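You operate a simulated robot arm through the tools that you are given. There is no shell and no other tool. Be economical: measure what you need, move in short steps, check, and stop when the job is done.

The job below is to be done with a simulated two-armed robot. You get a single attempt, and the scene is never put back.

Task
Carry the wide frame to the cork mat and glue a gold block on each dotted corner.
Fine: the blue-banded block by the white dot, the green-banded one by the black. Brush glue over each corner first, from the grey pot with the purple-banded brush, and put the brush back. Pot, wax tin, sanding block and pad stay put.

It is judged by the outcome, as a careful person would: the job done as asked, and still so three seconds after it is handed in. It fails if anything else is knocked over, pushed out of place, dropped, spilled or broken.

Robot
Two 7-joint arms with two-finger parallel grippers on one trunk, on a base that drives. Base frame: it is fixed to the floor where the robot stands at the start and does not move with it; the origin is under the middle of the robot, x ahead of it, y to its left, z up. Lengths are in m, angles in rad, forces in N, time in s.
The left shoulder is at the start at [0.07, 0.134, 1.201], the right one opposite. With the tool pointing down near the work surface each hand reaches from about 0.1 to 0.64 m from the robot's upright axis, wherever it stands, measured 20 degrees to its own side. Places, roughly: middle of the cork mat [0.5, 0.6, 0.8]; frame corner beside the white dot [0.4, 0.2, 0.8]; frame corner beside the black dot [0.4, -0.2, 0.8]. Payload 1.57 kg a hand.
Tool frame (each hand has its own): the origin (TCP) lies between the finger pads and is the grasp point; the fingertips stand 0.03 m ahead of it; z points along the fingers, y is the line along which they close. The gripper opens to 0.08 m. The fingers are 0.017 m wide and 0.012 m thick; the gripper's body (0.04 by 0.082 m) begins 0.08 m behind the TCP.
Orientation is told as [roll, pitch, yaw] about the base's x, y, z axes, in that order, counted from this pose: with the fingers straight down and closing along the base's y, the tool's x points along the base's -x, its y along +y and its z along -z.

Tools
- The arms move only by the tool step_arm. It takes "left_rows", "right_rows" or both (then of equal length, played together; a hand with none holds still); each is a list of rows, each an object of numbers (a shift or turn left out is 0, a gripper value left out holds the last): "dx", "dy", "dz": the shift along the tool's x, y, z in units of 150 mm (1.0 is 150 mm); "ax", "ay", "az": the turn, a rotation vector about the tool's x, y, z in units of 120 degrees (1.0 is 120 degrees); "grip": the finger opening in m, from 0 to 0.08. In form: [{"dx": .., "dy": .., "dz": .., "ax": .., "ay": .., "az": .., "grip": ..}, ...]. A call has 1 to 20 rows; each row is the pose to reach, as a shift and turn from the pose commanded when the call began, along the tool's axes at that moment. A call with a number of a shift or a turn outside -1 to 1 is refused whole. Each row takes 0.2 s and may step no farther than 0.05 m and 0.15 rad from the row before; otherwise, or with a gripper value out of range, the whole call is refused. Where a pose cannot be reached the arm comes as near as it can. A force on the tool above 40 N (or 10 N above the force at the start of the call, whichever is more), or a blocked arm, ends the call early, and 0.2 s more pass. The fingers move at their own pace (about 0.153 m/s each) and stop on an object; they squeeze with about 32 N. The grip force told is the motor's: it shows also when the fingers shut on nothing. Time passes only in rows, and 0.2 s behind the last, so rows that repeat a pose let the fingers close. The reply holds the time, the measured pose of the TCP, the force on the tool along the base axes, the opening and the grip force, in the units named above and with some noise.
- Cameras (640 x 400 px; columns grow to the right, rows downward): "scene" is now at [0.1258, 0.0304, 1.414]; the picture's right is [0.36, -0.93, 0.00], its down [-0.67, -0.26, -0.69] and it looks along [0.64, 0.25, -0.72] (base axes); focal length 214 px, centre (320, 200). "left" rides on the left gripper at [0.072, 0.007, -0.122] in its tool frame; the picture's right is [-0.09, 1.00, 0.00], its down [-0.84, -0.08, -0.54] and it looks along [-0.54, -0.05, 0.84] (tool axes); focal length 238 px, centre (320, 200). "right" rides on the right gripper at [0.072, -0.007, -0.122] in its tool frame; the picture's right is [0.09, 1.00, 0.00], its down [-0.84, 0.08, -0.54] and it looks along [-0.54, 0.05, 0.84] (tool axes); focal length 238 px, centre (320, 200). There is no depth. A picture from a camera that has moved, and an enlarged one, comes with that camera's place and axes in the base frame and with its lens.
- get_image(camera): a new picture of that camera. The clock stands still meanwhile.
- lift_body(by): slides the trunk up (or, below 0, down) by that many m; the arms and the scene camera ride with it, the base frame stays. It gives what a move gives, with no picture.
- roll_base(legs): drives the robot by 1 to 6 legs, each [ahead, left, turn to the left] in m, m and rad, along the robot's own axes; the way and the turn of a leg run together, so that a leg with both is an arc; at most 1.5 m and 3.142 rad a leg. The arms and the cameras ride along, it lands a little off, and it stops where it bumps. It gives what a move gives.
- aim_head(pan, tilt): turns the head with the scene camera to pan (to the left, within 1.501 rad either way) and tilt (down, from -0.506 to 1.204), counted from straight ahead of the robot. It gives what a move gives.
- close_up(camera, box): a new picture of the part [left, top, right, bottom] of that camera's present view, enlarged. The clock stands still meanwhile.
- sign_off(): hands the job in; it is judged then, once.

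Work in short steps. Places have to be worked out from the pictures, the camera data and where the tool is seen: move nearer, look again, correct. Check each grasp and each placing, and mend what went wrong. You have 120 turns and 88 pictures in all, those below and enlarged ones among them. Open the grippers and draw the arms clear of the work before you hand the job in, unless the task says otherwise; then end with one line.

The tools are called after ">>>" by a JSON object that holds its "api" and its "payload". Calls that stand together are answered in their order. step_arm: Moves the arms, as the interface text tells. Its arguments: {"type":"object","properties":{"left_rows":{"type":"array","items":{"type":"object","properties":{"dx":{"type":"number"},"dy":{"type":"number"},"dz":{"type":"number"},"ax":{"type":"number"},"ay":{"type":"number"},"az":{"type":"number"},"grip":{"type":"number"}}}},"right_rows":{"type":"array","items":{"type":"object","properties":{"dx":{"type":"number"},"dy":{"type":"number"},"dz":{"type":"number"},"ax":{"type":"number"},"ay":{"type":"number"},"az":{"type":"number"},"grip":{"type":"number"}}}}},"required":[]} The other tools are called the same way: lift_body (by) slides the trunk up or down; roll_base (legs) drives the base; aim_head (pan, tilt) turns the head that bears the scene camera; get_image (camera) takes a picture; close_up (camera, box) takes an enlarged picture of a part of a camera's view; sign_off () hands the job in.

At the start:

```text
time: 0.0
left_position: [0.3842, 0.3799, 1.2387]
left_ee_rot: [0.0, 0.0, 0.001]
left_force: [-0.2, -0.2, 0.2]
left_grip_width: 0.0799
left_grasp_force: 0.1
right_position: [0.389, -0.0184, 1.2767]
right_ee_rot: [-0.001, 0.001, -0.001]
right_force: [1.1, -0.7, 0.3]
right_grip_width: 0.0801
right_grasp_force: 0.0
trunk travel left (down, up): [-0.775, 0.165]
robot x, y, heading: [-0.0037, -0.0038, 0.002]
head pan, tilt: [0.37, 0.806]
```

scene: 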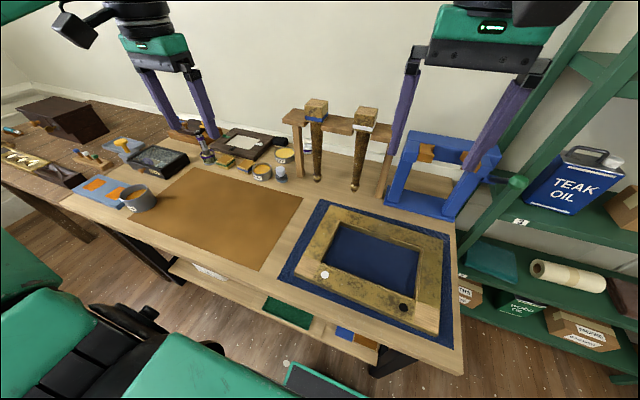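
right: 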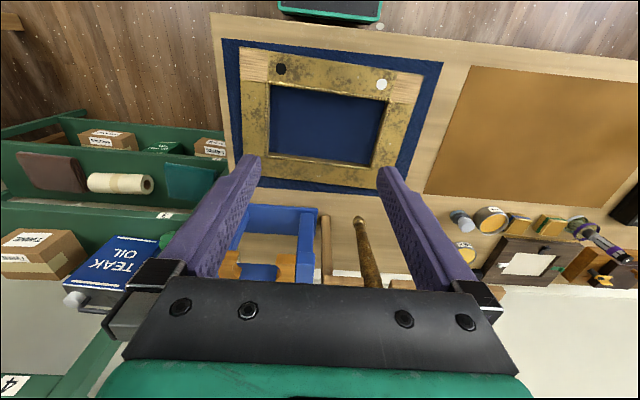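
left: 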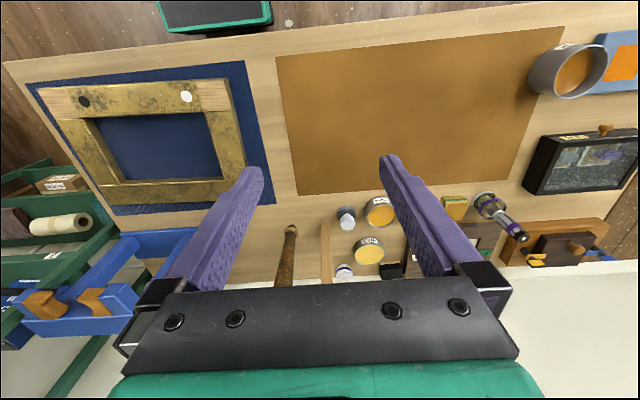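

I start by enlarging the parts of the scene view that show the small items, to identify blocks, pot, and brush.

>>> {"api": "close_up", "payload": {"camera": "scene", "box": [180, 90, 400, 228]}}

>>> {"api": "close_up", "payload": {"camera": "scene", "box": [0, 90, 220, 228]}}

>>> {"api": "close_up", "payload": {"camera": "left", "box": [320, 110, 640, 310]}}

>>> {"api": "close_up", "payload": {"camera": "scene", "box": [250, 180, 490, 380]}}

```text
2.90 times, centred on (290, 159) of scene
camera zoom: at [0.1258, 0.0304, 1.414], right [0.36, -0.93, 0.0], down [-0.67, -0.26, -0.69], along [0.64, 0.25, -0.72], focal length 622 px, centre (407, 319)
```

zoom: 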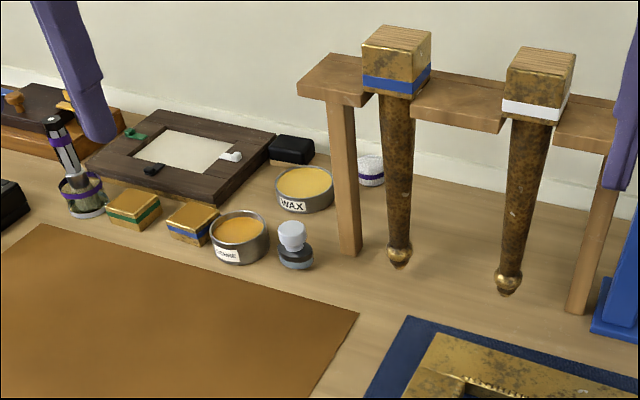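

```text
2.90 times, centred on (110, 159) of scene
camera zoom: at [0.1258, 0.0304, 1.414], right [0.36, -0.93, 0.0], down [-0.67, -0.26, -0.69], along [0.64, 0.25, -0.72], focal length 622 px, centre (929, 319)
```

zoom: 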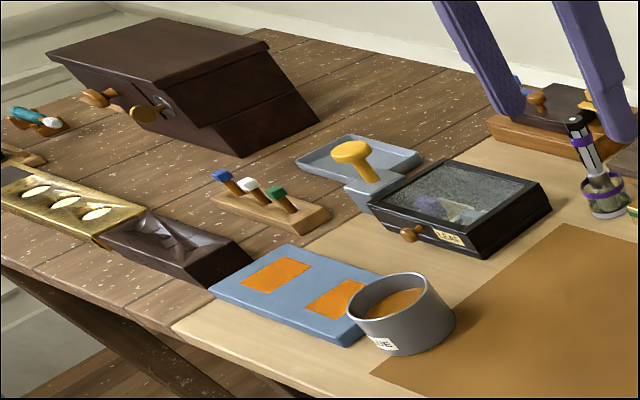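

```text
2.00 times, centred on (480, 210) of left
camera zoom: at [0.3112, 0.3852, 1.3601], right [0.09, 1.0, 0.0], down [0.84, -0.08, 0.54], along [0.54, -0.05, -0.84], focal length 477 px, centre (0, 180)
```

zoom: 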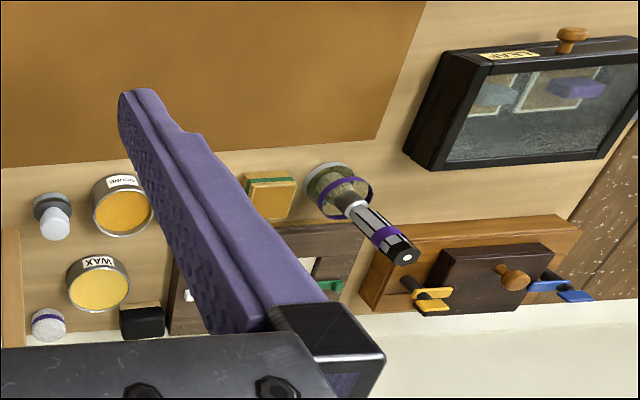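

```text
2.00 times, centred on (370, 280) of scene
camera zoom: at [0.1258, 0.0304, 1.414], right [0.36, -0.93, 0.0], down [-0.67, -0.26, -0.69], along [0.64, 0.25, -0.72], focal length 429 px, centre (220, 40)
```

zoom: 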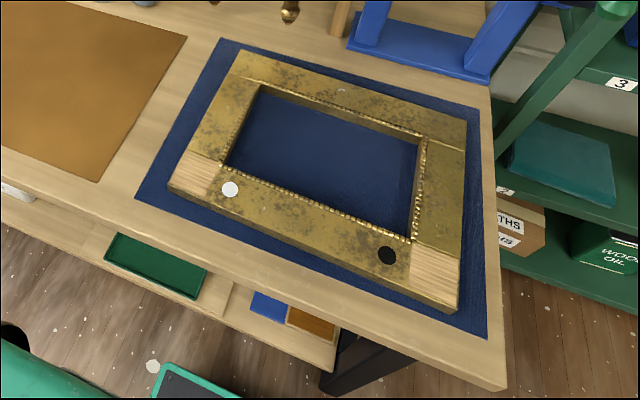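

The frame's bars run roughly y ±0.19, x 0.34–0.61; the mat is about x 0.33–0.64, y 0.30–0.87. The pot is by its left end, and the blocks (blue at ≈[0.72,0.62], green at ≈[0.71,0.72]) and the brush (≈[0.71,0.82]) are behind it. I plan to take the frame with both hands by its left and right bars, so I lower the hands toward them.

>>> {"api": "step_arm", "payload": {"left_rows": [{"dx": -0.12, "dy": -0.18, "dz": 0.15}, {"dx": -0.24, "dy": -0.36, "dz": 0.3}, {"dx": -0.36, "dy": -0.54, "dz": 0.45}, {"dx": -0.48, "dy": -0.72, "dz": 0.6}, {"dx": -0.6, "dy": -0.9, "dz": 0.75}], "right_rows": [{"dx": -0.12, "dy": -0.18, "dz": 0.19}, {"dx": -0.24, "dy": -0.36, "dz": 0.38}, {"dx": -0.36, "dy": -0.54, "dz": 0.57}, {"dx": -0.48, "dy": -0.72, "dz": 0.76}, {"dx": -0.6, "dy": -0.9, "dz": 0.95}]}}

>>> {"api": "step_arm", "payload": {"left_rows": [{"dy": -0.2, "dz": 0.25}, {"dy": -0.4, "dz": 0.5}, {"dy": -0.53, "dz": 0.75}], "right_rows": [{"dy": 0, "dz": 0.25}, {"dy": 0, "dz": 0.5}, {"dy": 0, "dz": 0.8}]}}

>>> {"api": "get_image", "payload": {"camera": "left"}}

>>> {"api": "get_image", "payload": {"camera": "right"}}

```text
time: 1.2
left_position: [0.4774, 0.2421, 1.1251]
left_ee_rot: [0.003, 0.002, 0.001]
left_force: [0.5, -0.3, 0.6]
left_grip_width: 0.0798
left_grasp_force: 0.0
right_position: [0.4821, -0.1559, 1.1316]
right_ee_rot: [0.001, 0.001, 0.0]
right_force: [-0.4, 0.0, -0.3]
right_grip_width: 0.08
right_grasp_force: 0.1
trunk travel left (down, up): [-0.775, 0.165]
robot x, y, heading: [-0.001, 0.0026, -0.0]
head pan, tilt: [0.37, 0.806]
```

```text
time: 2.0
left_position: [0.4771, 0.1646, 1.0118]
left_ee_rot: [-0.001, -0.001, 0.001]
left_force: [0.6, -0.3, 0.0]
left_grip_width: 0.08
left_grasp_force: 0.1
right_position: [0.4798, -0.1532, 1.0138]
right_ee_rot: [-0.002, 0.0, 0.0]
right_force: [-0.7, 0.2, -0.1]
right_grip_width: 0.0796
right_grasp_force: 0.0
trunk travel left (down, up): [-0.775, 0.165]
robot x, y, heading: [0.0027, 0.0022, -0.001]
head pan, tilt: [0.37, 0.806]
```

```text
80 pictures are left
camera left: at [0.404, 0.1701, 1.1329], right [0.09, 1.0, 0.0], down [0.84, -0.08, 0.54], along [0.54, -0.05, -0.84], focal length 238 px, centre (320, 200)
```

left: 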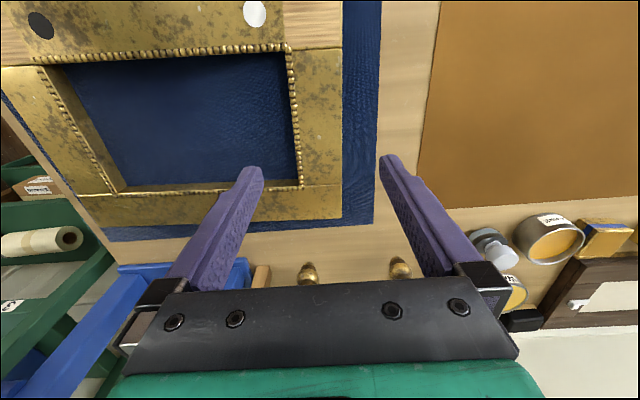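

```text
79 pictures are left
camera right: at [0.4079, -0.1585, 1.1349], right [-0.09, 1.0, 0.0], down [0.84, 0.08, 0.54], along [0.54, 0.05, -0.84], focal length 238 px, centre (320, 200)
```

right: 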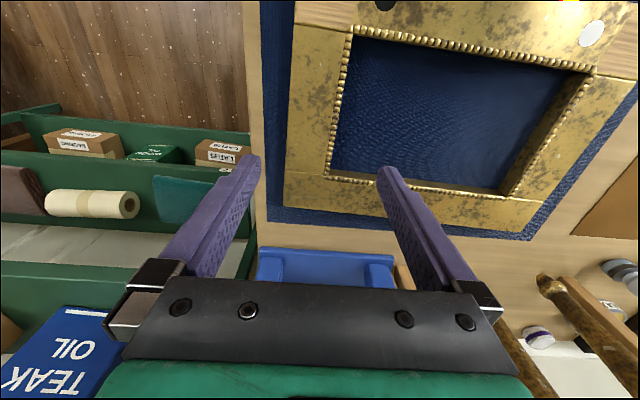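

The left bar's centre is at y≈0.162 and the right one's at y≈-0.160, each about 54 mm wide, so I lower both open grippers over them, down to tip height ≈0.845.

>>> {"api": "step_arm", "payload": {"left_rows": [{"dy": -0.017, "dz": 0.25}, {"dy": -0.017, "dz": 0.5}, {"dy": -0.017, "dz": 0.75}, {"dy": -0.017, "dz": 0.92}], "right_rows": [{"dy": -0.045, "dz": 0.25}, {"dy": -0.045, "dz": 0.5}, {"dy": -0.045, "dz": 0.75}, {"dy": -0.045, "dz": 0.93}]}}

>>> {"api": "get_image", "payload": {"camera": "left"}}

>>> {"api": "get_image", "payload": {"camera": "right"}}

```text
time: 3.0
left_position: [0.4665, 0.1708, 0.8827]
left_ee_rot: [-0.001, -0.002, 0.002]
left_force: [0.0, -0.1, -0.1]
left_grip_width: 0.0802
left_grasp_force: 0.1
left hand out of reach, approached as far as the arm can: row 4
right_position: [0.48, -0.1596, 0.8744]
right_ee_rot: [0.0, 0.0, 0.001]
right_force: [-0.1, 0.2, -0.9]
right_grip_width: 0.08
right_grasp_force: 0.0
trunk travel left (down, up): [-0.775, 0.165]
robot x, y, heading: [-0.0012, 0.0008, 0.004]
head pan, tilt: [0.37, 0.806]
```

```text
78 pictures are left
camera left: at [0.3937, 0.1768, 1.0036], right [0.09, 1.0, 0.0], down [0.84, -0.08, 0.54], along [0.54, -0.05, -0.84], focal length 238 px, centre (320, 200)
```

left: 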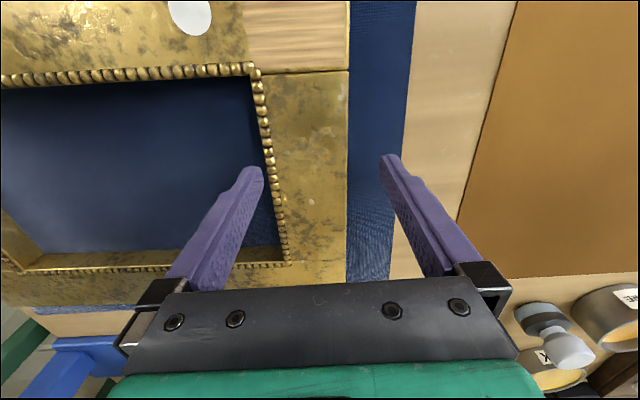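

```text
77 pictures are left
camera right: at [0.4081, -0.1668, 0.9964], right [-0.09, 1.0, 0.0], down [0.84, 0.08, 0.54], along [0.54, 0.05, -0.84], focal length 238 px, centre (320, 200)
```

right: 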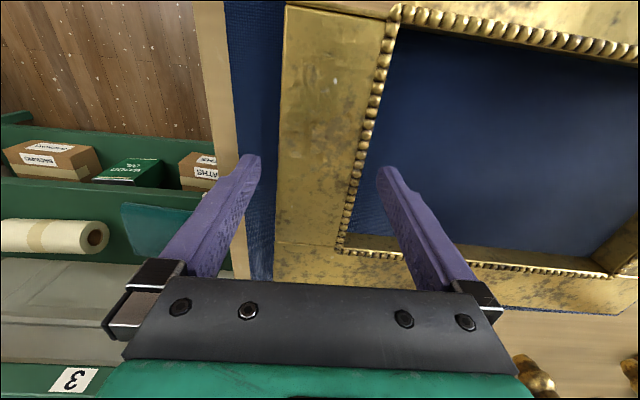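

The left arm ran out of reach just above the bar. I raise both hands and lower the trunk so the arms have more room.

>>> {"api": "step_arm", "payload": {"left_rows": [{"dz": -0.3}, {"dz": -0.6}, {"dz": -0.9}], "right_rows": [{"dz": -0.3}, {"dz": -0.6}, {"dz": -0.9}]}}

>>> {"api": "lift_body", "payload": {"by": -0.1}}

```text
time: 3.8
left_position: [0.4648, 0.1702, 1.0208]
left_ee_rot: [0.002, 0.0, 0.001]
left_force: [0.1, -0.9, -0.5]
left_grip_width: 0.08
left_grasp_force: 0.1
right_position: [0.4805, -0.1593, 1.009]
right_ee_rot: [0.0, -0.002, 0.001]
right_force: [-1.0, -0.1, 0.8]
right_grip_width: 0.0799
right_grasp_force: 0.1
trunk travel left (down, up): [-0.775, 0.165]
robot x, y, heading: [-0.0016, 0.0009, -0.005]
head pan, tilt: [0.37, 0.806]
```

```text
time: 5.1
left_position: [0.4665, 0.1703, 0.9192]
left_ee_rot: [0.001, 0.001, 0.003]
left_force: [-0.5, 0.3, -0.6]
left_grip_width: 0.0797
left_grasp_force: 0.1
right_position: [0.4811, -0.1594, 0.9085]
right_ee_rot: [0.0, 0.001, -0.002]
right_force: [-0.3, 0.1, 0.1]
right_grip_width: 0.0799
right_grasp_force: 0.1
trunk travel left (down, up): [-0.675, 0.265]
robot x, y, heading: [-0.0018, 0.0016, -0.002]
head pan, tilt: [0.37, 0.806]
```

Now I correct the left hand over its bar centre and lower both to TCP z≈0.857 (tips ≈0.827).

>>> {"api": "step_arm", "payload": {"left_rows": [{"dx": -0.09, "dy": -0.05, "dz": 0.1}, {"dx": -0.09, "dy": -0.05, "dz": 0.3}, {"dx": -0.09, "dy": -0.05, "dz": 0.41}], "right_rows": [{"dz": 0.1}, {"dz": 0.25}, {"dz": 0.343}]}}

>>> {"api": "get_image", "payload": {"camera": "left"}}

>>> {"api": "get_image", "payload": {"camera": "right"}}

```text
time: 5.9
left_position: [0.4816, 0.1638, 0.856]
left_ee_rot: [-0.001, 0.0, 0.002]
left_force: [0.9, 0.7, 0.2]
left_grip_width: 0.0799
left_grasp_force: 0.1
right_position: [0.4827, -0.1606, 0.8567]
right_ee_rot: [0.001, 0.001, -0.001]
right_force: [-0.4, -0.5, -0.5]
right_grip_width: 0.0803
right_grasp_force: 0.1
trunk travel left (down, up): [-0.675, 0.265]
robot x, y, heading: [0.0003, 0.0014, 0.003]
head pan, tilt: [0.37, 0.806]
```

```text
76 pictures are left
camera left: at [0.4082, 0.1694, 0.9774], right [0.09, 1.0, 0.0], down [0.84, -0.08, 0.54], along [0.54, -0.05, -0.84], focal length 238 px, centre (320, 200)
```

left: 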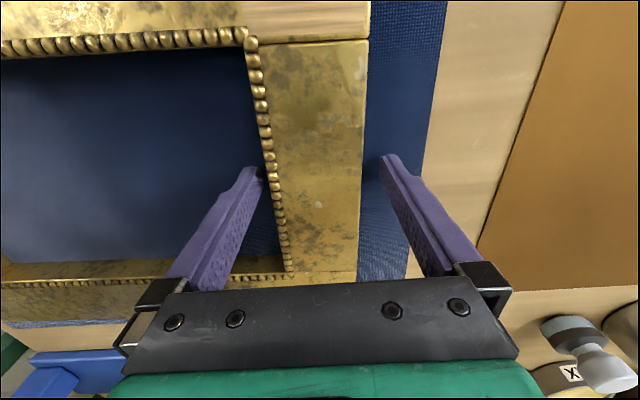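

```text
75 pictures are left
camera right: at [0.4103, -0.1665, 0.9784], right [-0.09, 1.0, 0.0], down [0.84, 0.08, 0.54], along [0.54, 0.05, -0.84], focal length 238 px, centre (320, 200)
```

right: 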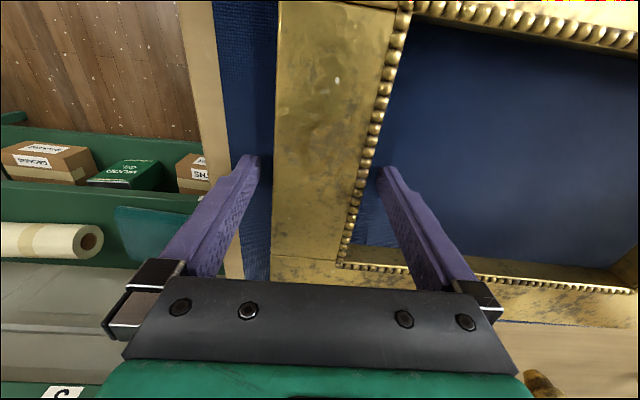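

Both grippers straddle their bars with no contact. I close both fingers.

>>> {"api": "step_arm", "payload": {"left_rows": [{"grip": 0.06}, {"grip": 0.03}, {"grip": 0.03}, {"grip": 0.03}], "right_rows": [{"grip": 0.06}, {"grip": 0.03}, {"grip": 0.03}, {"grip": 0.03}]}}

```text
time: 6.9
left_position: [0.4811, 0.1617, 0.8558]
left_ee_rot: [-0.002, 0.001, -0.001]
left_force: [-3.3, -19.1, -0.4]
left_grip_width: 0.0603
left_grasp_force: 31.9
right_position: [0.483, -0.1601, 0.8562]
right_ee_rot: [0.003, 0.0, 0.002]
right_force: [2.4, 18.8, -0.2]
right_grip_width: 0.0603
right_grasp_force: 31.7
trunk travel left (down, up): [-0.675, 0.265]
robot x, y, heading: [0.0006, -0.0027, 0.001]
head pan, tilt: [0.37, 0.806]
```

Both hold the bars (60 mm wide) with an inward 19 N on each, so I ease the hands toward each other by 2 mm and then lift slightly.

>>> {"api": "step_arm", "payload": {"left_rows": [{"dy": -0.013}, {"dy": -0.013}, {"dy": -0.013, "dz": -0.05}, {"dy": -0.013, "dz": -0.1}, {"dy": -0.013, "dz": -0.2}], "right_rows": [{"dy": 0.013}, {"dy": 0.013}, {"dy": 0.013, "dz": -0.05}, {"dy": 0.013, "dz": -0.1}, {"dy": 0.013, "dz": -0.2}]}}

>>> {"api": "get_image", "payload": {"camera": "scene"}}

```text
time: 8.1
left_position: [0.4788, 0.1607, 0.8883]
left_ee_rot: [0.001, -0.001, 0.001]
left_force: [-0.7, -0.4, -0.2]
left_grip_width: 0.0299
left_grasp_force: 0.8
right_position: [0.4803, -0.1572, 0.887]
right_ee_rot: [-0.002, 0.0, 0.001]
right_force: [0.0, 0.0, 0.0]
right_grip_width: 0.0298
right_grasp_force: 0.6
trunk travel left (down, up): [-0.675, 0.265]
robot x, y, heading: [-0.0003, 0.0032, -0.001]
head pan, tilt: [0.37, 0.806]
```

```text
74 pictures are left
camera scene: at [0.1252, 0.0304, 1.3141], right [0.36, -0.93, 0.0], down [-0.67, -0.26, -0.69], along [0.65, 0.25, -0.72], focal length 214 px, centre (320, 200)
```

scene: 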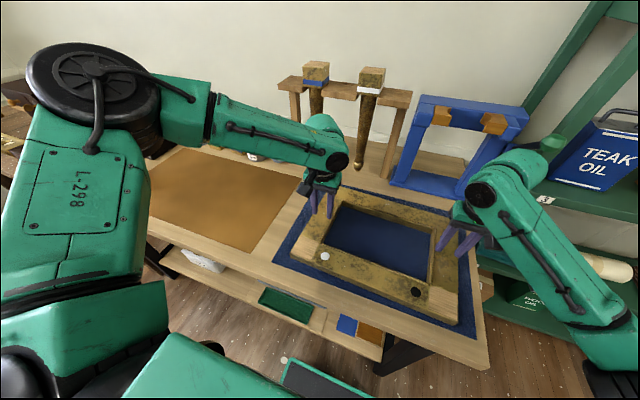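

The fingers slipped off the bars; the frame stayed in place. I reopen and look at the bar's side to judge its height.

>>> {"api": "step_arm", "payload": {"left_rows": [{"grip": 0.08}, {"grip": 0.08}, {"grip": 0.08, "dz": -0.2}], "right_rows": [{"grip": 0.08}, {"grip": 0.08}, {"grip": 0.08, "dz": -0.2}]}}

>>> {"api": "close_up", "payload": {"camera": "scene", "box": [270, 180, 490, 340]}}

>>> {"api": "get_image", "payload": {"camera": "left"}}

```text
time: 8.9
left_position: [0.4775, 0.1596, 0.9196]
left_ee_rot: [0.0, -0.002, 0.001]
left_force: [-0.9, 0.3, 0.0]
left_grip_width: 0.0801
left_grasp_force: 0.1
right_position: [0.4801, -0.1579, 0.9161]
right_ee_rot: [-0.001, 0.001, -0.001]
right_force: [-0.2, 0.6, -0.4]
right_grip_width: 0.0801
right_grasp_force: 0.0
trunk travel left (down, up): [-0.675, 0.265]
robot x, y, heading: [-0.0009, -0.0001, 0.002]
head pan, tilt: [0.37, 0.806]
```

```text
2.50 times, centred on (380, 260) of scene
camera zoom: at [0.1242, 0.0302, 1.3141], right [0.36, -0.93, 0.0], down [-0.67, -0.26, -0.69], along [0.65, 0.25, -0.72], focal length 536 px, centre (170, 50)
```

zoom: 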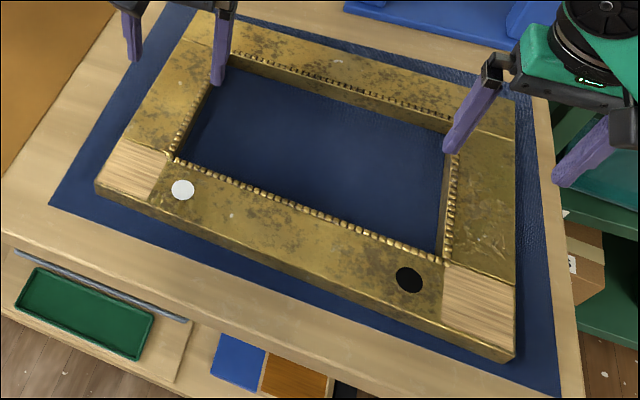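

```text
72 pictures are left
camera left: at [0.4048, 0.166, 1.0409], right [0.09, 1.0, 0.0], down [0.84, -0.08, 0.54], along [0.54, -0.05, -0.84], focal length 238 px, centre (320, 200)
```

left: 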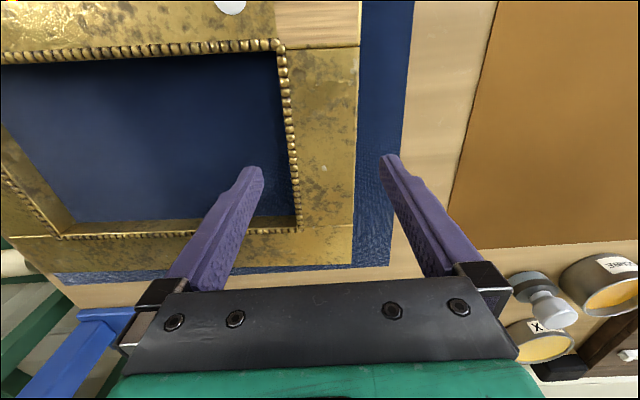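

The frame seems about 35–40 mm thick, so overlap was enough; the mis-centred grip probably let it slip. I go down again, 2 mm further in and slightly deeper, and close.

>>> {"api": "step_arm", "payload": {"left_rows": [{"dz": 0.2}, {"dz": 0.4}, {"dz": 0.445}], "right_rows": [{"dz": 0.2}, {"dz": 0.4}, {"dz": 0.42}]}}

>>> {"api": "step_arm", "payload": {"left_rows": [{"grip": 0.06}, {"grip": 0.03}, {"grip": 0.03}, {"grip": 0.03}], "right_rows": [{"grip": 0.06}, {"grip": 0.03}, {"grip": 0.03}, {"grip": 0.03}]}}

>>> {"api": "get_image", "payload": {"camera": "left"}}

>>> {"api": "get_image", "payload": {"camera": "right"}}

```text
time: 9.7
left_position: [0.4782, 0.1598, 0.8515]
left_ee_rot: [0.001, -0.001, 0.001]
left_force: [0.1, -0.4, 0.5]
left_grip_width: 0.08
left_grasp_force: 0.0
right_position: [0.4803, -0.1574, 0.8532]
right_ee_rot: [0.0, -0.001, -0.001]
right_force: [0.0, 0.5, 0.3]
right_grip_width: 0.08
right_grasp_force: 0.1
trunk travel left (down, up): [-0.675, 0.265]
robot x, y, heading: [0.0016, 0.0006, 0.0]
head pan, tilt: [0.37, 0.806]
```

```text
time: 10.7
left_position: [0.4781, 0.1619, 0.85]
left_ee_rot: [0.002, -0.001, 0.002]
left_force: [-1.6, 22.7, 3.3]
left_grip_width: 0.0605
left_grasp_force: 32.7
right_position: [0.4816, -0.1589, 0.8529]
right_ee_rot: [-0.002, 0.001, -0.004]
right_force: [2.0, -21.6, 0.1]
right_grip_width: 0.0602
right_grasp_force: 32.2
trunk travel left (down, up): [-0.675, 0.265]
robot x, y, heading: [-0.0001, 0.0005, 0.001]
head pan, tilt: [0.37, 0.806]
```

```text
71 pictures are left
camera left: at [0.406, 0.1668, 0.9721], right [0.09, 1.0, 0.0], down [0.84, -0.08, 0.54], along [0.54, -0.05, -0.84], focal length 238 px, centre (320, 200)
```

left: 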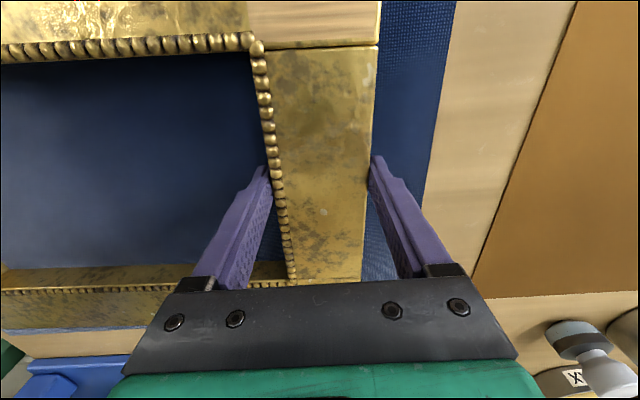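

```text
70 pictures are left
camera right: at [0.4094, -0.1647, 0.9757], right [-0.09, 1.0, 0.0], down [0.84, 0.08, 0.54], along [0.54, 0.04, -0.84], focal length 238 px, centre (320, 200)
```

right: 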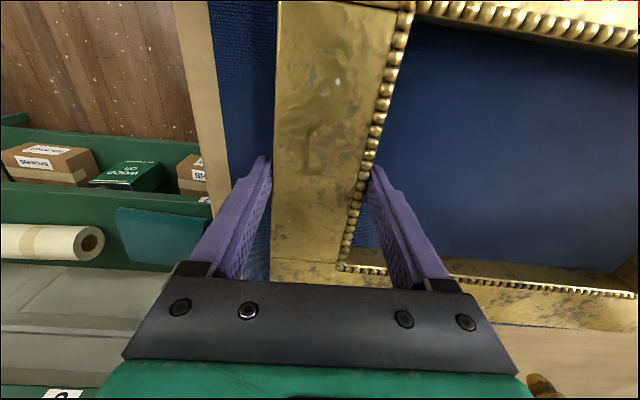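

Now the forces are reversed (±22 N), so bar centres are y≈0.162 and −0.1595. I null that offset and lift just 6 mm, slowly, to read the load.

>>> {"api": "step_arm", "payload": {"left_rows": [{"dy": 0.015}, {"dy": 0.015}, {"dy": 0.015, "dz": -0.01}, {"dy": 0.015, "dz": -0.02}, {"dy": 0.015, "dz": -0.03}, {"dy": 0.015, "dz": -0.04}], "right_rows": [{"dy": -0.014}, {"dy": -0.014}, {"dy": -0.014, "dz": -0.01}, {"dy": -0.014, "dz": -0.02}, {"dy": -0.014, "dz": -0.03}, {"dy": -0.014, "dz": -0.04}]}}

```text
time: 12.1
left_position: [0.4802, 0.1634, 0.8572]
left_ee_rot: [-0.001, 0.003, 0.001]
left_force: [-6.3, -0.2, -1.9]
left_grip_width: 0.0604
left_grasp_force: 31.8
right_position: [0.4814, -0.159, 0.8596]
right_ee_rot: [0.002, 0.0, 0.0]
right_force: [6.5, 0.9, -3.7]
right_grip_width: 0.0607
right_grasp_force: 32.2
trunk travel left (down, up): [-0.675, 0.265]
robot x, y, heading: [0.0011, 0.0025, -0.002]
head pan, tilt: [0.37, 0.806]
```

The forces are now balanced with a small downward load; I lift a further 15 mm slowly.

>>> {"api": "step_arm", "payload": {"left_rows": [{"dz": -0.02}, {"dz": -0.04}, {"dz": -0.06}, {"dz": -0.08}, {"dz": -0.1}], "right_rows": [{"dz": -0.02}, {"dz": -0.04}, {"dz": -0.06}, {"dz": -0.08}, {"dz": -0.1}]}}

>>> {"api": "get_image", "payload": {"camera": "left"}}

```text
time: 13.3
left_position: [0.4797, 0.1617, 0.8721]
left_ee_rot: [-0.001, 0.0, -0.001]
left_force: [-2.5, -11.0, -6.8]
left_grip_width: 0.0601
left_grasp_force: 31.4
right_position: [0.4828, -0.159, 0.8746]
right_ee_rot: [0.002, 0.003, 0.0]
right_force: [2.6, 11.6, 0.8]
right_grip_width: 0.0604
right_grasp_force: 31.8
trunk travel left (down, up): [-0.675, 0.265]
robot x, y, heading: [0.0038, 0.0036, 0.002]
head pan, tilt: [0.37, 0.806]
```

```text
69 pictures are left
camera left: at [0.4072, 0.1679, 0.9933], right [0.09, 1.0, 0.0], down [0.84, -0.08, 0.54], along [0.54, -0.05, -0.84], focal length 238 px, centre (320, 200)
```

left: 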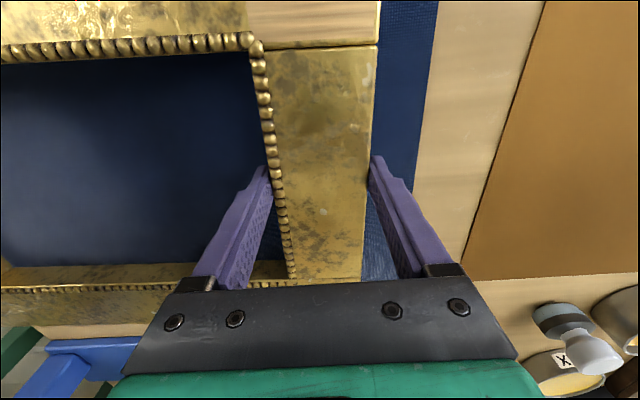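

The frame is lifted with the hands (its image position is unchanged while the table receded). I raise another 60 mm at an even, slow pace.

>>> {"api": "step_arm", "payload": {"left_rows": [{"dz": -0.03}, {"dz": -0.06}, {"dz": -0.1}, {"dz": -0.14}, {"dz": -0.18}, {"dz": -0.22}, {"dz": -0.26}, {"dz": -0.3}, {"dz": -0.34}, {"dz": -0.38}, {"dz": -0.4}], "right_rows": [{"dz": -0.03}, {"dz": -0.06}, {"dz": -0.1}, {"dz": -0.14}, {"dz": -0.18}, {"dz": -0.22}, {"dz": -0.26}, {"dz": -0.3}, {"dz": -0.34}, {"dz": -0.38}, {"dz": -0.4}]}}

>>> {"api": "get_image", "payload": {"camera": "scene"}}

```text
time: 15.7
left_position: [0.4798, 0.1618, 0.9316]
left_ee_rot: [-0.001, 0.0, 0.001]
left_force: [-1.9, -28.0, -2.9]
left_grip_width: 0.0603
left_grasp_force: 32.3
right_position: [0.4819, -0.158, 0.9337]
right_ee_rot: [0.004, -0.002, 0.001]
right_force: [1.9, 26.8, -3.1]
right_grip_width: 0.0604
right_grasp_force: 31.7
trunk travel left (down, up): [-0.675, 0.265]
robot x, y, heading: [0.0036, 0.0001, 0.0]
head pan, tilt: [0.37, 0.806]
```

```text
68 pictures are left
camera scene: at [0.1267, 0.0303, 1.3139], right [0.36, -0.93, 0.0], down [-0.67, -0.26, -0.69], along [0.64, 0.25, -0.72], focal length 214 px, centre (320, 200)
```

scene: 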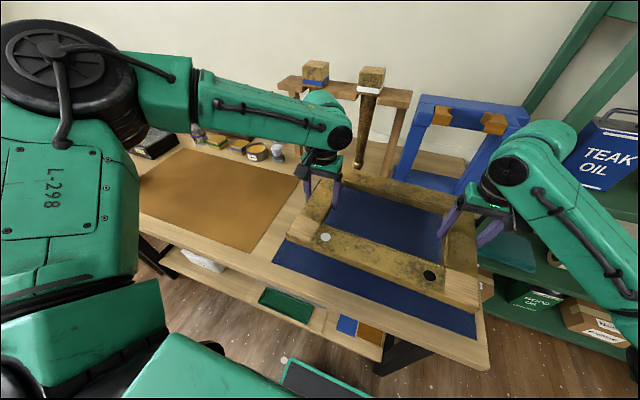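

The frame is aloft and level, but the hands are slightly too far apart (28 N inward). I relieve that by 1.3 mm each.

>>> {"api": "step_arm", "payload": {"left_rows": [{"dy": -0.009}, {"dy": -0.009}], "right_rows": [{"dy": 0.009}, {"dy": 0.009}]}}

```text
time: 16.3
left_position: [0.4802, 0.1618, 0.9314]
left_ee_rot: [-0.001, -0.001, 0.001]
left_force: [-3.8, -18.9, -1.8]
left_grip_width: 0.0604
left_grasp_force: 32.0
right_position: [0.4813, -0.1592, 0.9342]
right_ee_rot: [-0.002, 0.0, 0.0]
right_force: [3.6, 18.1, -4.6]
right_grip_width: 0.0604
right_grasp_force: 32.2
trunk travel left (down, up): [-0.675, 0.265]
robot x, y, heading: [-0.0037, 0.0024, 0.003]
head pan, tilt: [0.37, 0.806]
```

That took off 9 N; I relieve another 2.4 mm each.

>>> {"api": "step_arm", "payload": {"left_rows": [{"dy": -0.008}, {"dy": -0.016}, {"dy": -0.016}], "right_rows": [{"dy": 0.008}, {"dy": 0.016}, {"dy": 0.016}]}}

```text
time: 17.1
left_position: [0.4801, 0.1619, 0.9301]
left_ee_rot: [0.007, 0.003, 0.005]
left_force: [-5.0, 19.2, -2.5]
left_grip_width: 0.0602
left_grasp_force: 31.9
right_position: [0.4813, -0.1599, 0.9349]
right_ee_rot: [-0.007, 0.002, -0.007]
right_force: [3.8, -19.1, -2.6]
right_grip_width: 0.06
right_grasp_force: 31.9
trunk travel left (down, up): [-0.675, 0.265]
robot x, y, heading: [0.0, 0.0004, 0.0]
head pan, tilt: [0.37, 0.806]
```

Overshot to +19 N; I give back 1.2 mm each.

>>> {"api": "step_arm", "payload": {"left_rows": [{"dy": 0.004}, {"dy": 0.008}, {"dy": 0.008}], "right_rows": [{"dy": -0.004}, {"dy": -0.008}, {"dy": -0.008}]}}

```text
time: 17.9
left_position: [0.4797, 0.1613, 0.9316]
left_ee_rot: [0.005, 0.003, 0.005]
left_force: [-2.6, 30.2, -3.4]
left_grip_width: 0.0604
left_grasp_force: 31.8
right_position: [0.4817, -0.1592, 0.9343]
right_ee_rot: [-0.004, 0.002, -0.003]
right_force: [3.0, -29.4, -3.0]
right_grip_width: 0.0602
right_grasp_force: 32.0
trunk travel left (down, up): [-0.675, 0.265]
robot x, y, heading: [-0.0008, -0.0016, -0.0]
head pan, tilt: [0.37, 0.806]
```

The force seems to build over time with the offset; balance lies between, so I open the spacing by another 1.3 mm each and watch over a few rows.

>>> {"api": "step_arm", "payload": {"left_rows": [{"dy": 0.009}, {"dy": 0.009}, {"dy": 0.009}, {"dy": 0.009}], "right_rows": [{"dy": -0.009}, {"dy": -0.009}, {"dy": -0.009}, {"dy": -0.009}]}}

```text
time: 18.9
left_position: [0.4786, 0.1613, 0.9314]
left_ee_rot: [0.001, 0.001, -0.001]
left_force: [-3.4, 17.3, -2.6]
left_grip_width: 0.0604
left_grasp_force: 31.9
right_position: [0.4815, -0.158, 0.9349]
right_ee_rot: [-0.001, 0.0, 0.001]
right_force: [4.5, -17.1, -3.7]
right_grip_width: 0.0603
right_grasp_force: 31.9
trunk travel left (down, up): [-0.675, 0.265]
robot x, y, heading: [0.0003, -0.0024, -0.004]
head pan, tilt: [0.37, 0.806]
```

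Improving (17 N); a further 0.5 mm each, then hold to see the trend.

>>> {"api": "step_arm", "payload": {"left_rows": [{"dy": 0.003}, {"dy": 0.003}, {"dy": 0.003}, {"dy": 0.003}, {"dy": 0.003}], "right_rows": [{"dy": -0.003}, {"dy": -0.003}, {"dy": -0.003}, {"dy": -0.003}, {"dy": -0.003}]}}

```text
time: 20.1
left_position: [0.4794, 0.1619, 0.9314]
left_ee_rot: [0.0, 0.001, -0.001]
left_force: [-4.7, 8.1, -4.1]
left_grip_width: 0.0603
left_grasp_force: 32.2
right_position: [0.4826, -0.1598, 0.9347]
right_ee_rot: [0.002, 0.0, 0.001]
right_force: [3.7, -7.7, -2.2]
right_grip_width: 0.0605
right_grasp_force: 32.1
trunk travel left (down, up): [-0.675, 0.265]
robot x, y, heading: [-0.0013, 0.002, 0.001]
head pan, tilt: [0.37, 0.806]
```

Forces are down to 8 N. I drive left 0.25 m first to check that the grip rides well.

>>> {"api": "roll_base", "payload": {"legs": [[0.0, 0.25, 0.0]]}}

>>> {"api": "get_image", "payload": {"camera": "scene"}}

```text
time: 21.9
left_position: [0.4804, 0.4072, 0.9311]
left_ee_rot: [0.0, -0.001, -0.003]
left_force: [-4.6, -1.2, -4.3]
left_grip_width: 0.0602
left_grasp_force: 31.9
right_position: [0.4815, 0.0873, 0.9347]
right_ee_rot: [0.0, 0.004, -0.003]
right_force: [5.0, 0.6, -2.7]
right_grip_width: 0.0604
right_grasp_force: 32.2
trunk travel left (down, up): [-0.675, 0.265]
robot x, y, heading: [0.0018, 0.2497, -0.001]
head pan, tilt: [0.37, 0.806]
```

```text
67 pictures are left
camera scene: at [0.1273, 0.2775, 1.3139], right [0.36, -0.93, 0.0], down [-0.67, -0.26, -0.69], along [0.65, 0.25, -0.72], focal length 214 px, centre (320, 200)
```

scene: 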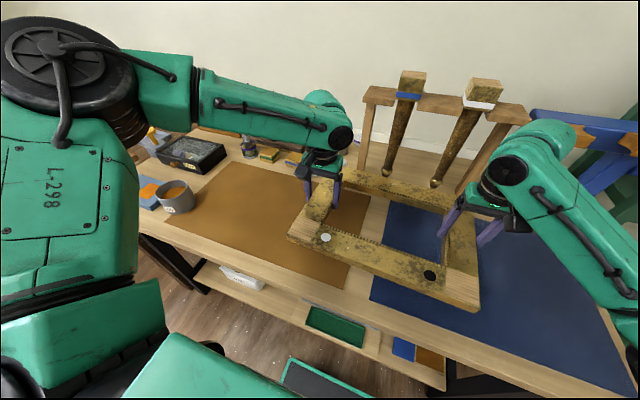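

The frame rides well and all is clear. I drive the remaining 0.335 m, with 8 mm ahead.

>>> {"api": "roll_base", "payload": {"legs": [[0.008, 0.335, 0.0]]}}

>>> {"api": "get_image", "payload": {"camera": "scene"}}

>>> {"api": "get_image", "payload": {"camera": "left"}}

>>> {"api": "get_image", "payload": {"camera": "right"}}

```text
time: 24.1
left_position: [0.4894, 0.7426, 0.9316]
left_ee_rot: [-0.001, 0.0, -0.002]
left_force: [-4.4, -1.8, -1.9]
left_grip_width: 0.0601
left_grasp_force: 31.8
right_position: [0.4916, 0.4221, 0.934]
right_ee_rot: [0.001, -0.001, -0.002]
right_force: [4.9, 1.2, -3.7]
right_grip_width: 0.0605
right_grasp_force: 31.9
trunk travel left (down, up): [-0.675, 0.265]
robot x, y, heading: [0.0128, 0.5813, -0.003]
head pan, tilt: [0.37, 0.806]
```

```text
66 pictures are left
camera scene: at [0.136, 0.6122, 1.3139], right [0.36, -0.93, 0.0], down [-0.67, -0.26, -0.69], along [0.64, 0.25, -0.72], focal length 214 px, centre (320, 200)
```

scene: 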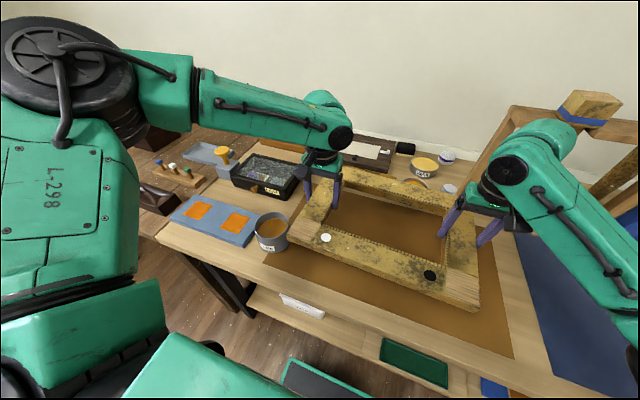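

```text
65 pictures are left
camera left: at [0.4166, 0.7486, 1.053], right [0.09, 1.0, 0.0], down [0.84, -0.08, 0.54], along [0.54, -0.05, -0.84], focal length 238 px, centre (320, 200)
```

left: 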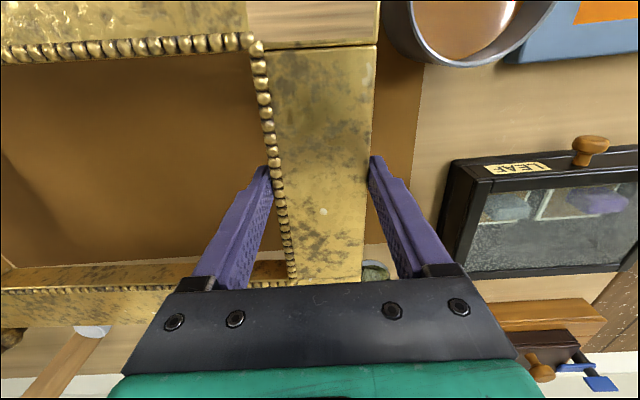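

```text
64 pictures are left
camera right: at [0.419, 0.4154, 1.0566], right [-0.09, 1.0, 0.0], down [0.84, 0.08, 0.54], along [0.54, 0.05, -0.84], focal length 238 px, centre (320, 200)
```

right: 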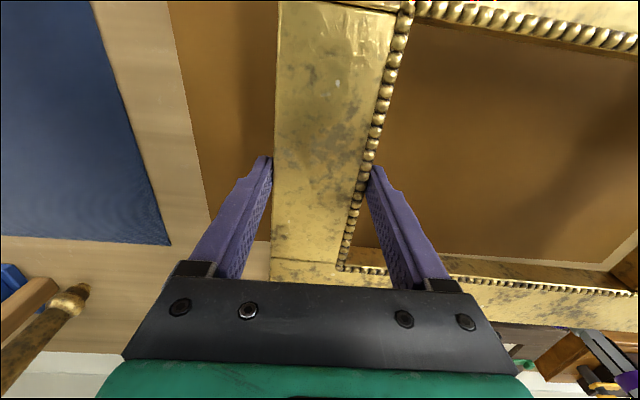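

The frame hangs over the mat, but its left side is only about 12 mm from the pot, so I shift 30 mm right before lowering.

>>> {"api": "roll_base", "payload": {"legs": [[0.0, -0.03, 0.003]]}}

>>> {"api": "step_arm", "payload": {"left_rows": [{"dz": 0.05}, {"dz": 0.1}, {"dz": 0.15}, {"dz": 0.2}, {"dz": 0.25}, {"dz": 0.3}, {"dz": 0.35}, {"dz": 0.4}, {"dz": 0.44}, {"dz": 0.47}, {"dz": 0.49}, {"dz": 0.5}], "right_rows": [{"dz": 0.05}, {"dz": 0.1}, {"dz": 0.15}, {"dz": 0.2}, {"dz": 0.25}, {"dz": 0.3}, {"dz": 0.35}, {"dz": 0.4}, {"dz": 0.44}, {"dz": 0.47}, {"dz": 0.49}, {"dz": 0.5}]}}

```text
time: 25.0
left_position: [0.4877, 0.7187, 0.9302]
left_ee_rot: [-0.003, 0.0, 0.001]
left_force: [-2.7, -0.7, -2.3]
left_grip_width: 0.0602
left_grasp_force: 31.8
right_position: [0.4915, 0.3979, 0.9358]
right_ee_rot: [-0.003, 0.0, 0.0]
right_force: [2.9, 1.6, -2.9]
right_grip_width: 0.0603
right_grasp_force: 31.6
trunk travel left (down, up): [-0.675, 0.265]
robot x, y, heading: [0.0095, 0.5532, 0.006]
head pan, tilt: [0.37, 0.806]
```

```text
time: 27.6
left_position: [0.4889, 0.7158, 0.8553]
left_ee_rot: [-0.001, 0.002, 0.001]
left_force: [-2.8, -1.8, -3.7]
left_grip_width: 0.0603
left_grasp_force: 32.2
right_position: [0.4932, 0.3947, 0.8596]
right_ee_rot: [0.002, -0.001, 0.001]
right_force: [2.9, 1.3, -1.8]
right_grip_width: 0.0603
right_grasp_force: 31.9
trunk travel left (down, up): [-0.675, 0.265]
robot x, y, heading: [0.0093, 0.5531, 0.005]
head pan, tilt: [0.37, 0.806]
```

No contact yet; I lower gently another 6 mm and watch for a load change.

>>> {"api": "step_arm", "payload": {"left_rows": [{"dz": 0.01}, {"dz": 0.02}, {"dz": 0.03}, {"dz": 0.04}], "right_rows": [{"dz": 0.01}, {"dz": 0.02}, {"dz": 0.03}, {"dz": 0.04}]}}

```text
time: 28.6
left_position: [0.4888, 0.7154, 0.8518]
left_ee_rot: [0.0, -0.001, 0.002]
left_force: [-1.6, 0.3, 2.3]
left_grip_width: 0.0603
left_grasp_force: 32.1
right_position: [0.4914, 0.3947, 0.855]
right_ee_rot: [0.002, 0.0, 0.0]
right_force: [4.8, 0.1, 4.6]
right_grip_width: 0.0601
right_grasp_force: 32.3
trunk travel left (down, up): [-0.675, 0.265]
robot x, y, heading: [0.0104, 0.5541, 0.001]
head pan, tilt: [0.37, 0.806]
```

The load turned to a slight upward push, so the frame is down on the mat. I open both and raise the hands.

>>> {"api": "step_arm", "payload": {"left_rows": [{"grip": 0.07}, {"grip": 0.08}, {"grip": 0.08}, {"dz": -0.2}, {"dz": -0.5}, {"dz": -0.8}], "right_rows": [{"grip": 0.07}, {"grip": 0.08}, {"grip": 0.08}, {"dz": -0.2}, {"dz": -0.5}, {"dz": -0.8}]}}

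>>> {"api": "get_image", "payload": {"camera": "scene"}}

>>> {"api": "get_image", "payload": {"camera": "left"}}

```text
time: 30.0
left_position: [0.4858, 0.7161, 0.9724]
left_ee_rot: [0.001, 0.0, 0.001]
left_force: [-0.7, -0.5, 0.9]
left_grip_width: 0.0799
left_grasp_force: 0.2
right_position: [0.4889, 0.3973, 0.9773]
right_ee_rot: [0.0, -0.003, 0.0]
right_force: [-0.3, 0.3, 0.1]
right_grip_width: 0.0799
right_grasp_force: 0.1
trunk travel left (down, up): [-0.675, 0.265]
robot x, y, heading: [0.0091, 0.5521, 0.0]
head pan, tilt: [0.37, 0.806]
```

```text
63 pictures are left
camera scene: at [0.133, 0.5837, 1.3141], right [0.36, -0.93, 0.0], down [-0.67, -0.26, -0.69], along [0.65, 0.25, -0.72], focal length 214 px, centre (320, 200)
```

scene: 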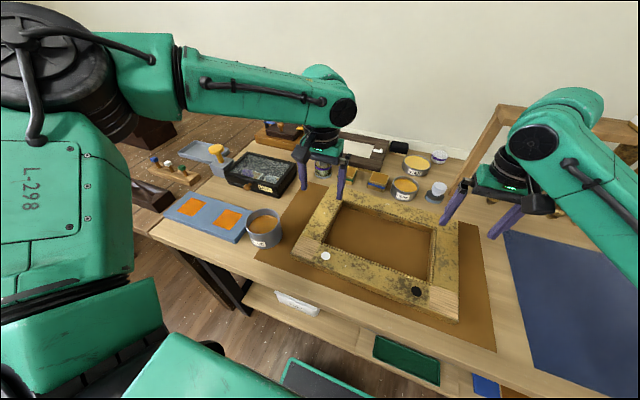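

```text
62 pictures are left
camera left: at [0.4126, 0.722, 1.0933], right [0.09, 1.0, 0.0], down [0.84, -0.08, 0.54], along [0.54, -0.05, -0.84], focal length 238 px, centre (320, 200)
```

left: 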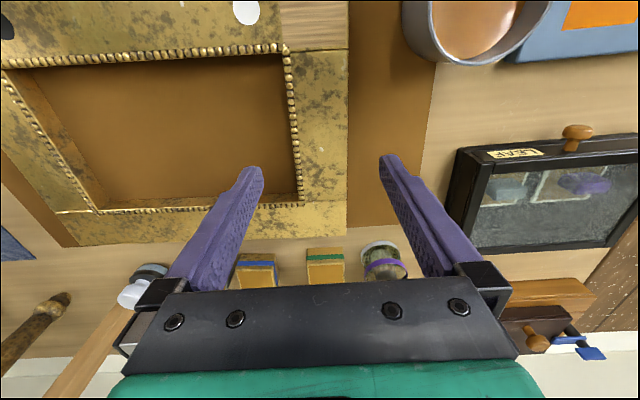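

The frame lies flat on the mat. The brush (≈[0.69,0.79]) is too far from this stance, so I look down to see how much room the base has before the table.

>>> {"api": "aim_head", "payload": {"pan": 0.0, "tilt": 1.2}}

>>> {"api": "get_image", "payload": {"camera": "scene"}}

```text
time: 30.8
left_position: [0.4871, 0.7153, 0.9706]
left_ee_rot: [0.0, 0.001, 0.003]
left_force: [0.0, 0.0, -0.1]
left_grip_width: 0.0802
left_grasp_force: 0.0
right_position: [0.491, 0.3964, 0.9751]
right_ee_rot: [0.001, 0.0, 0.0]
right_force: [-0.4, 0.0, 0.9]
right_grip_width: 0.0799
right_grasp_force: 0.0
trunk travel left (down, up): [-0.675, 0.265]
robot x, y, heading: [0.0111, 0.5528, 0.003]
head pan, tilt: [0.0, 1.201]
```

```text
61 pictures are left
camera scene: at [0.1162, 0.5546, 1.2869], right [0.0, -1.0, 0.0], down [-0.93, 0.0, -0.36], along [0.36, 0.0, -0.93], focal length 214 px, centre (320, 200)
```

scene: 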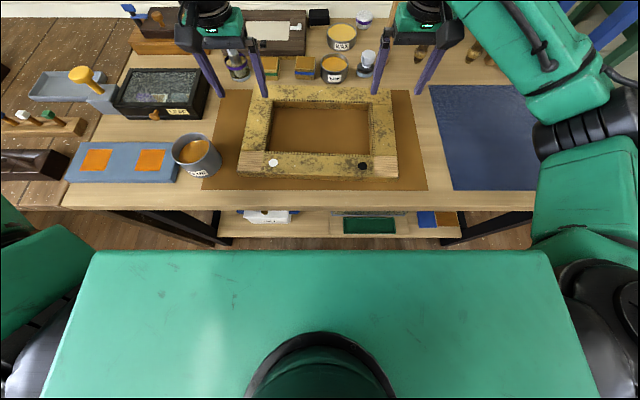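

The torso has ~0.13 m of clearance to the table edge, and the table legs are well to the sides. I raise the hands a bit and drive 0.11 m ahead.

>>> {"api": "step_arm", "payload": {"left_rows": [{"dz": -0.3}, {"dz": -0.6}], "right_rows": [{"dx": 0.2, "dz": -0.2}, {"dx": 0.5, "dz": -0.3}]}}

>>> {"api": "roll_base", "payload": {"legs": [[0.11, 0.06, 0.0]]}}

>>> {"api": "aim_head", "payload": {"pan": 0.35, "tilt": 0.75}}

>>> {"api": "get_image", "payload": {"camera": "scene"}}

>>> {"api": "get_image", "payload": {"camera": "left"}}

```text
time: 31.4
left_position: [0.4844, 0.7145, 1.0633]
left_ee_rot: [0.0, -0.003, 0.001]
left_force: [-0.7, 0.6, 0.4]
left_grip_width: 0.0799
left_grasp_force: 0.1
right_position: [0.4135, 0.3958, 1.021]
right_ee_rot: [-0.001, -0.004, 0.0]
right_force: [-0.4, -0.1, 0.6]
right_grip_width: 0.0798
right_grasp_force: 0.1
trunk travel left (down, up): [-0.675, 0.265]
robot x, y, heading: [0.0128, 0.5516, 0.002]
head pan, tilt: [0.0, 1.201]
```

```text
time: 32.8
left_position: [0.595, 0.7732, 1.0599]
left_ee_rot: [-0.002, 0.0, 0.0]
left_force: [-1.0, 0.2, 0.6]
left_grip_width: 0.08
left_grasp_force: 0.0
right_position: [0.5222, 0.4556, 1.0199]
right_ee_rot: [-0.003, 0.002, -0.002]
right_force: [0.2, 0.2, -0.3]
right_grip_width: 0.08
right_grasp_force: 0.0
trunk travel left (down, up): [-0.675, 0.265]
robot x, y, heading: [0.1123, 0.6084, -0.002]
head pan, tilt: [0.0, 1.201]
stopped in leg 1: the robot was blocked; the commanded pose is now the measured one
```

```text
time: 33.7
left_position: [0.5917, 0.7724, 1.0604]
left_ee_rot: [0.001, 0.0, 0.0]
left_force: [0.4, 0.3, 0.3]
left_grip_width: 0.0802
left_grasp_force: 0.1
right_position: [0.5181, 0.4538, 1.0201]
right_ee_rot: [0.001, -0.001, -0.001]
right_force: [-0.4, -0.6, -0.1]
right_grip_width: 0.0801
right_grasp_force: 0.1
trunk travel left (down, up): [-0.675, 0.265]
robot x, y, heading: [0.1146, 0.6109, -0.003]
head pan, tilt: [0.351, 0.75]
```

```text
60 pictures are left
camera scene: at [0.2415, 0.6408, 1.3186], right [0.34, -0.94, 0.0], down [-0.64, -0.23, -0.73], along [0.69, 0.25, -0.68], focal length 214 px, centre (320, 200)
```

scene: 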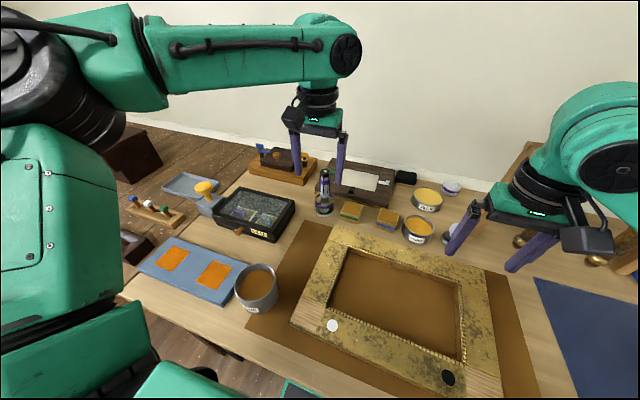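

```text
59 pictures are left
camera left: at [0.5185, 0.7777, 1.1825], right [0.09, 1.0, 0.0], down [0.84, -0.08, 0.54], along [0.54, -0.05, -0.84], focal length 238 px, centre (320, 200)
```

left: 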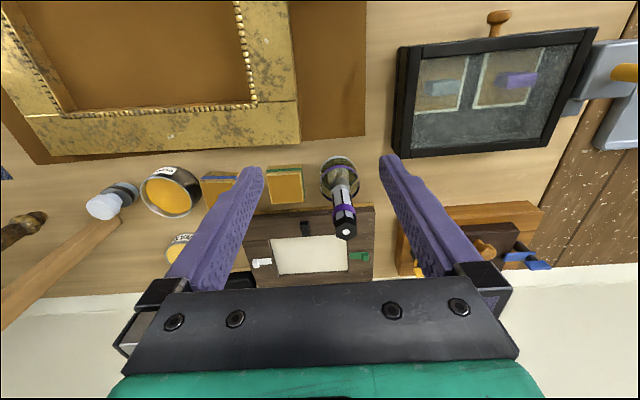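

The base stopped against something at x≈0.114, which is near enough. I estimate the brush stands upright at ≈[0.69,0.79], top z≈0.985, and I enlarge it to confirm its build.

>>> {"api": "close_up", "payload": {"camera": "scene", "box": [280, 150, 440, 250]}}

>>> {"api": "close_up", "payload": {"camera": "left", "box": [260, 130, 420, 250]}}

```text
4.00 times, centred on (360, 200) of scene
camera zoom: at [0.2415, 0.6408, 1.3186], right [0.34, -0.94, 0.0], down [-0.64, -0.23, -0.73], along [0.69, 0.25, -0.68], focal length 858 px, centre (160, 200)
```

zoom: 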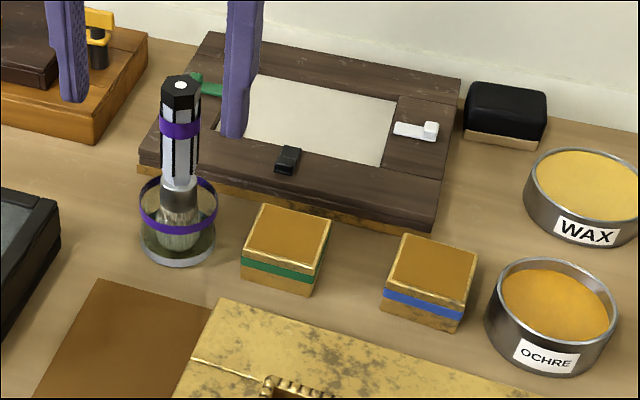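

```text
3.33 times, centred on (340, 190) of left
camera zoom: at [0.5185, 0.7777, 1.1825], right [0.09, 1.0, 0.0], down [0.84, -0.08, 0.54], along [0.54, -0.05, -0.84], focal length 794 px, centre (253, 233)
```

zoom: 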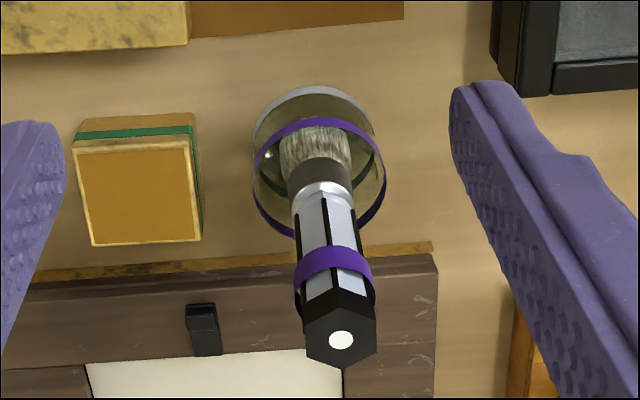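

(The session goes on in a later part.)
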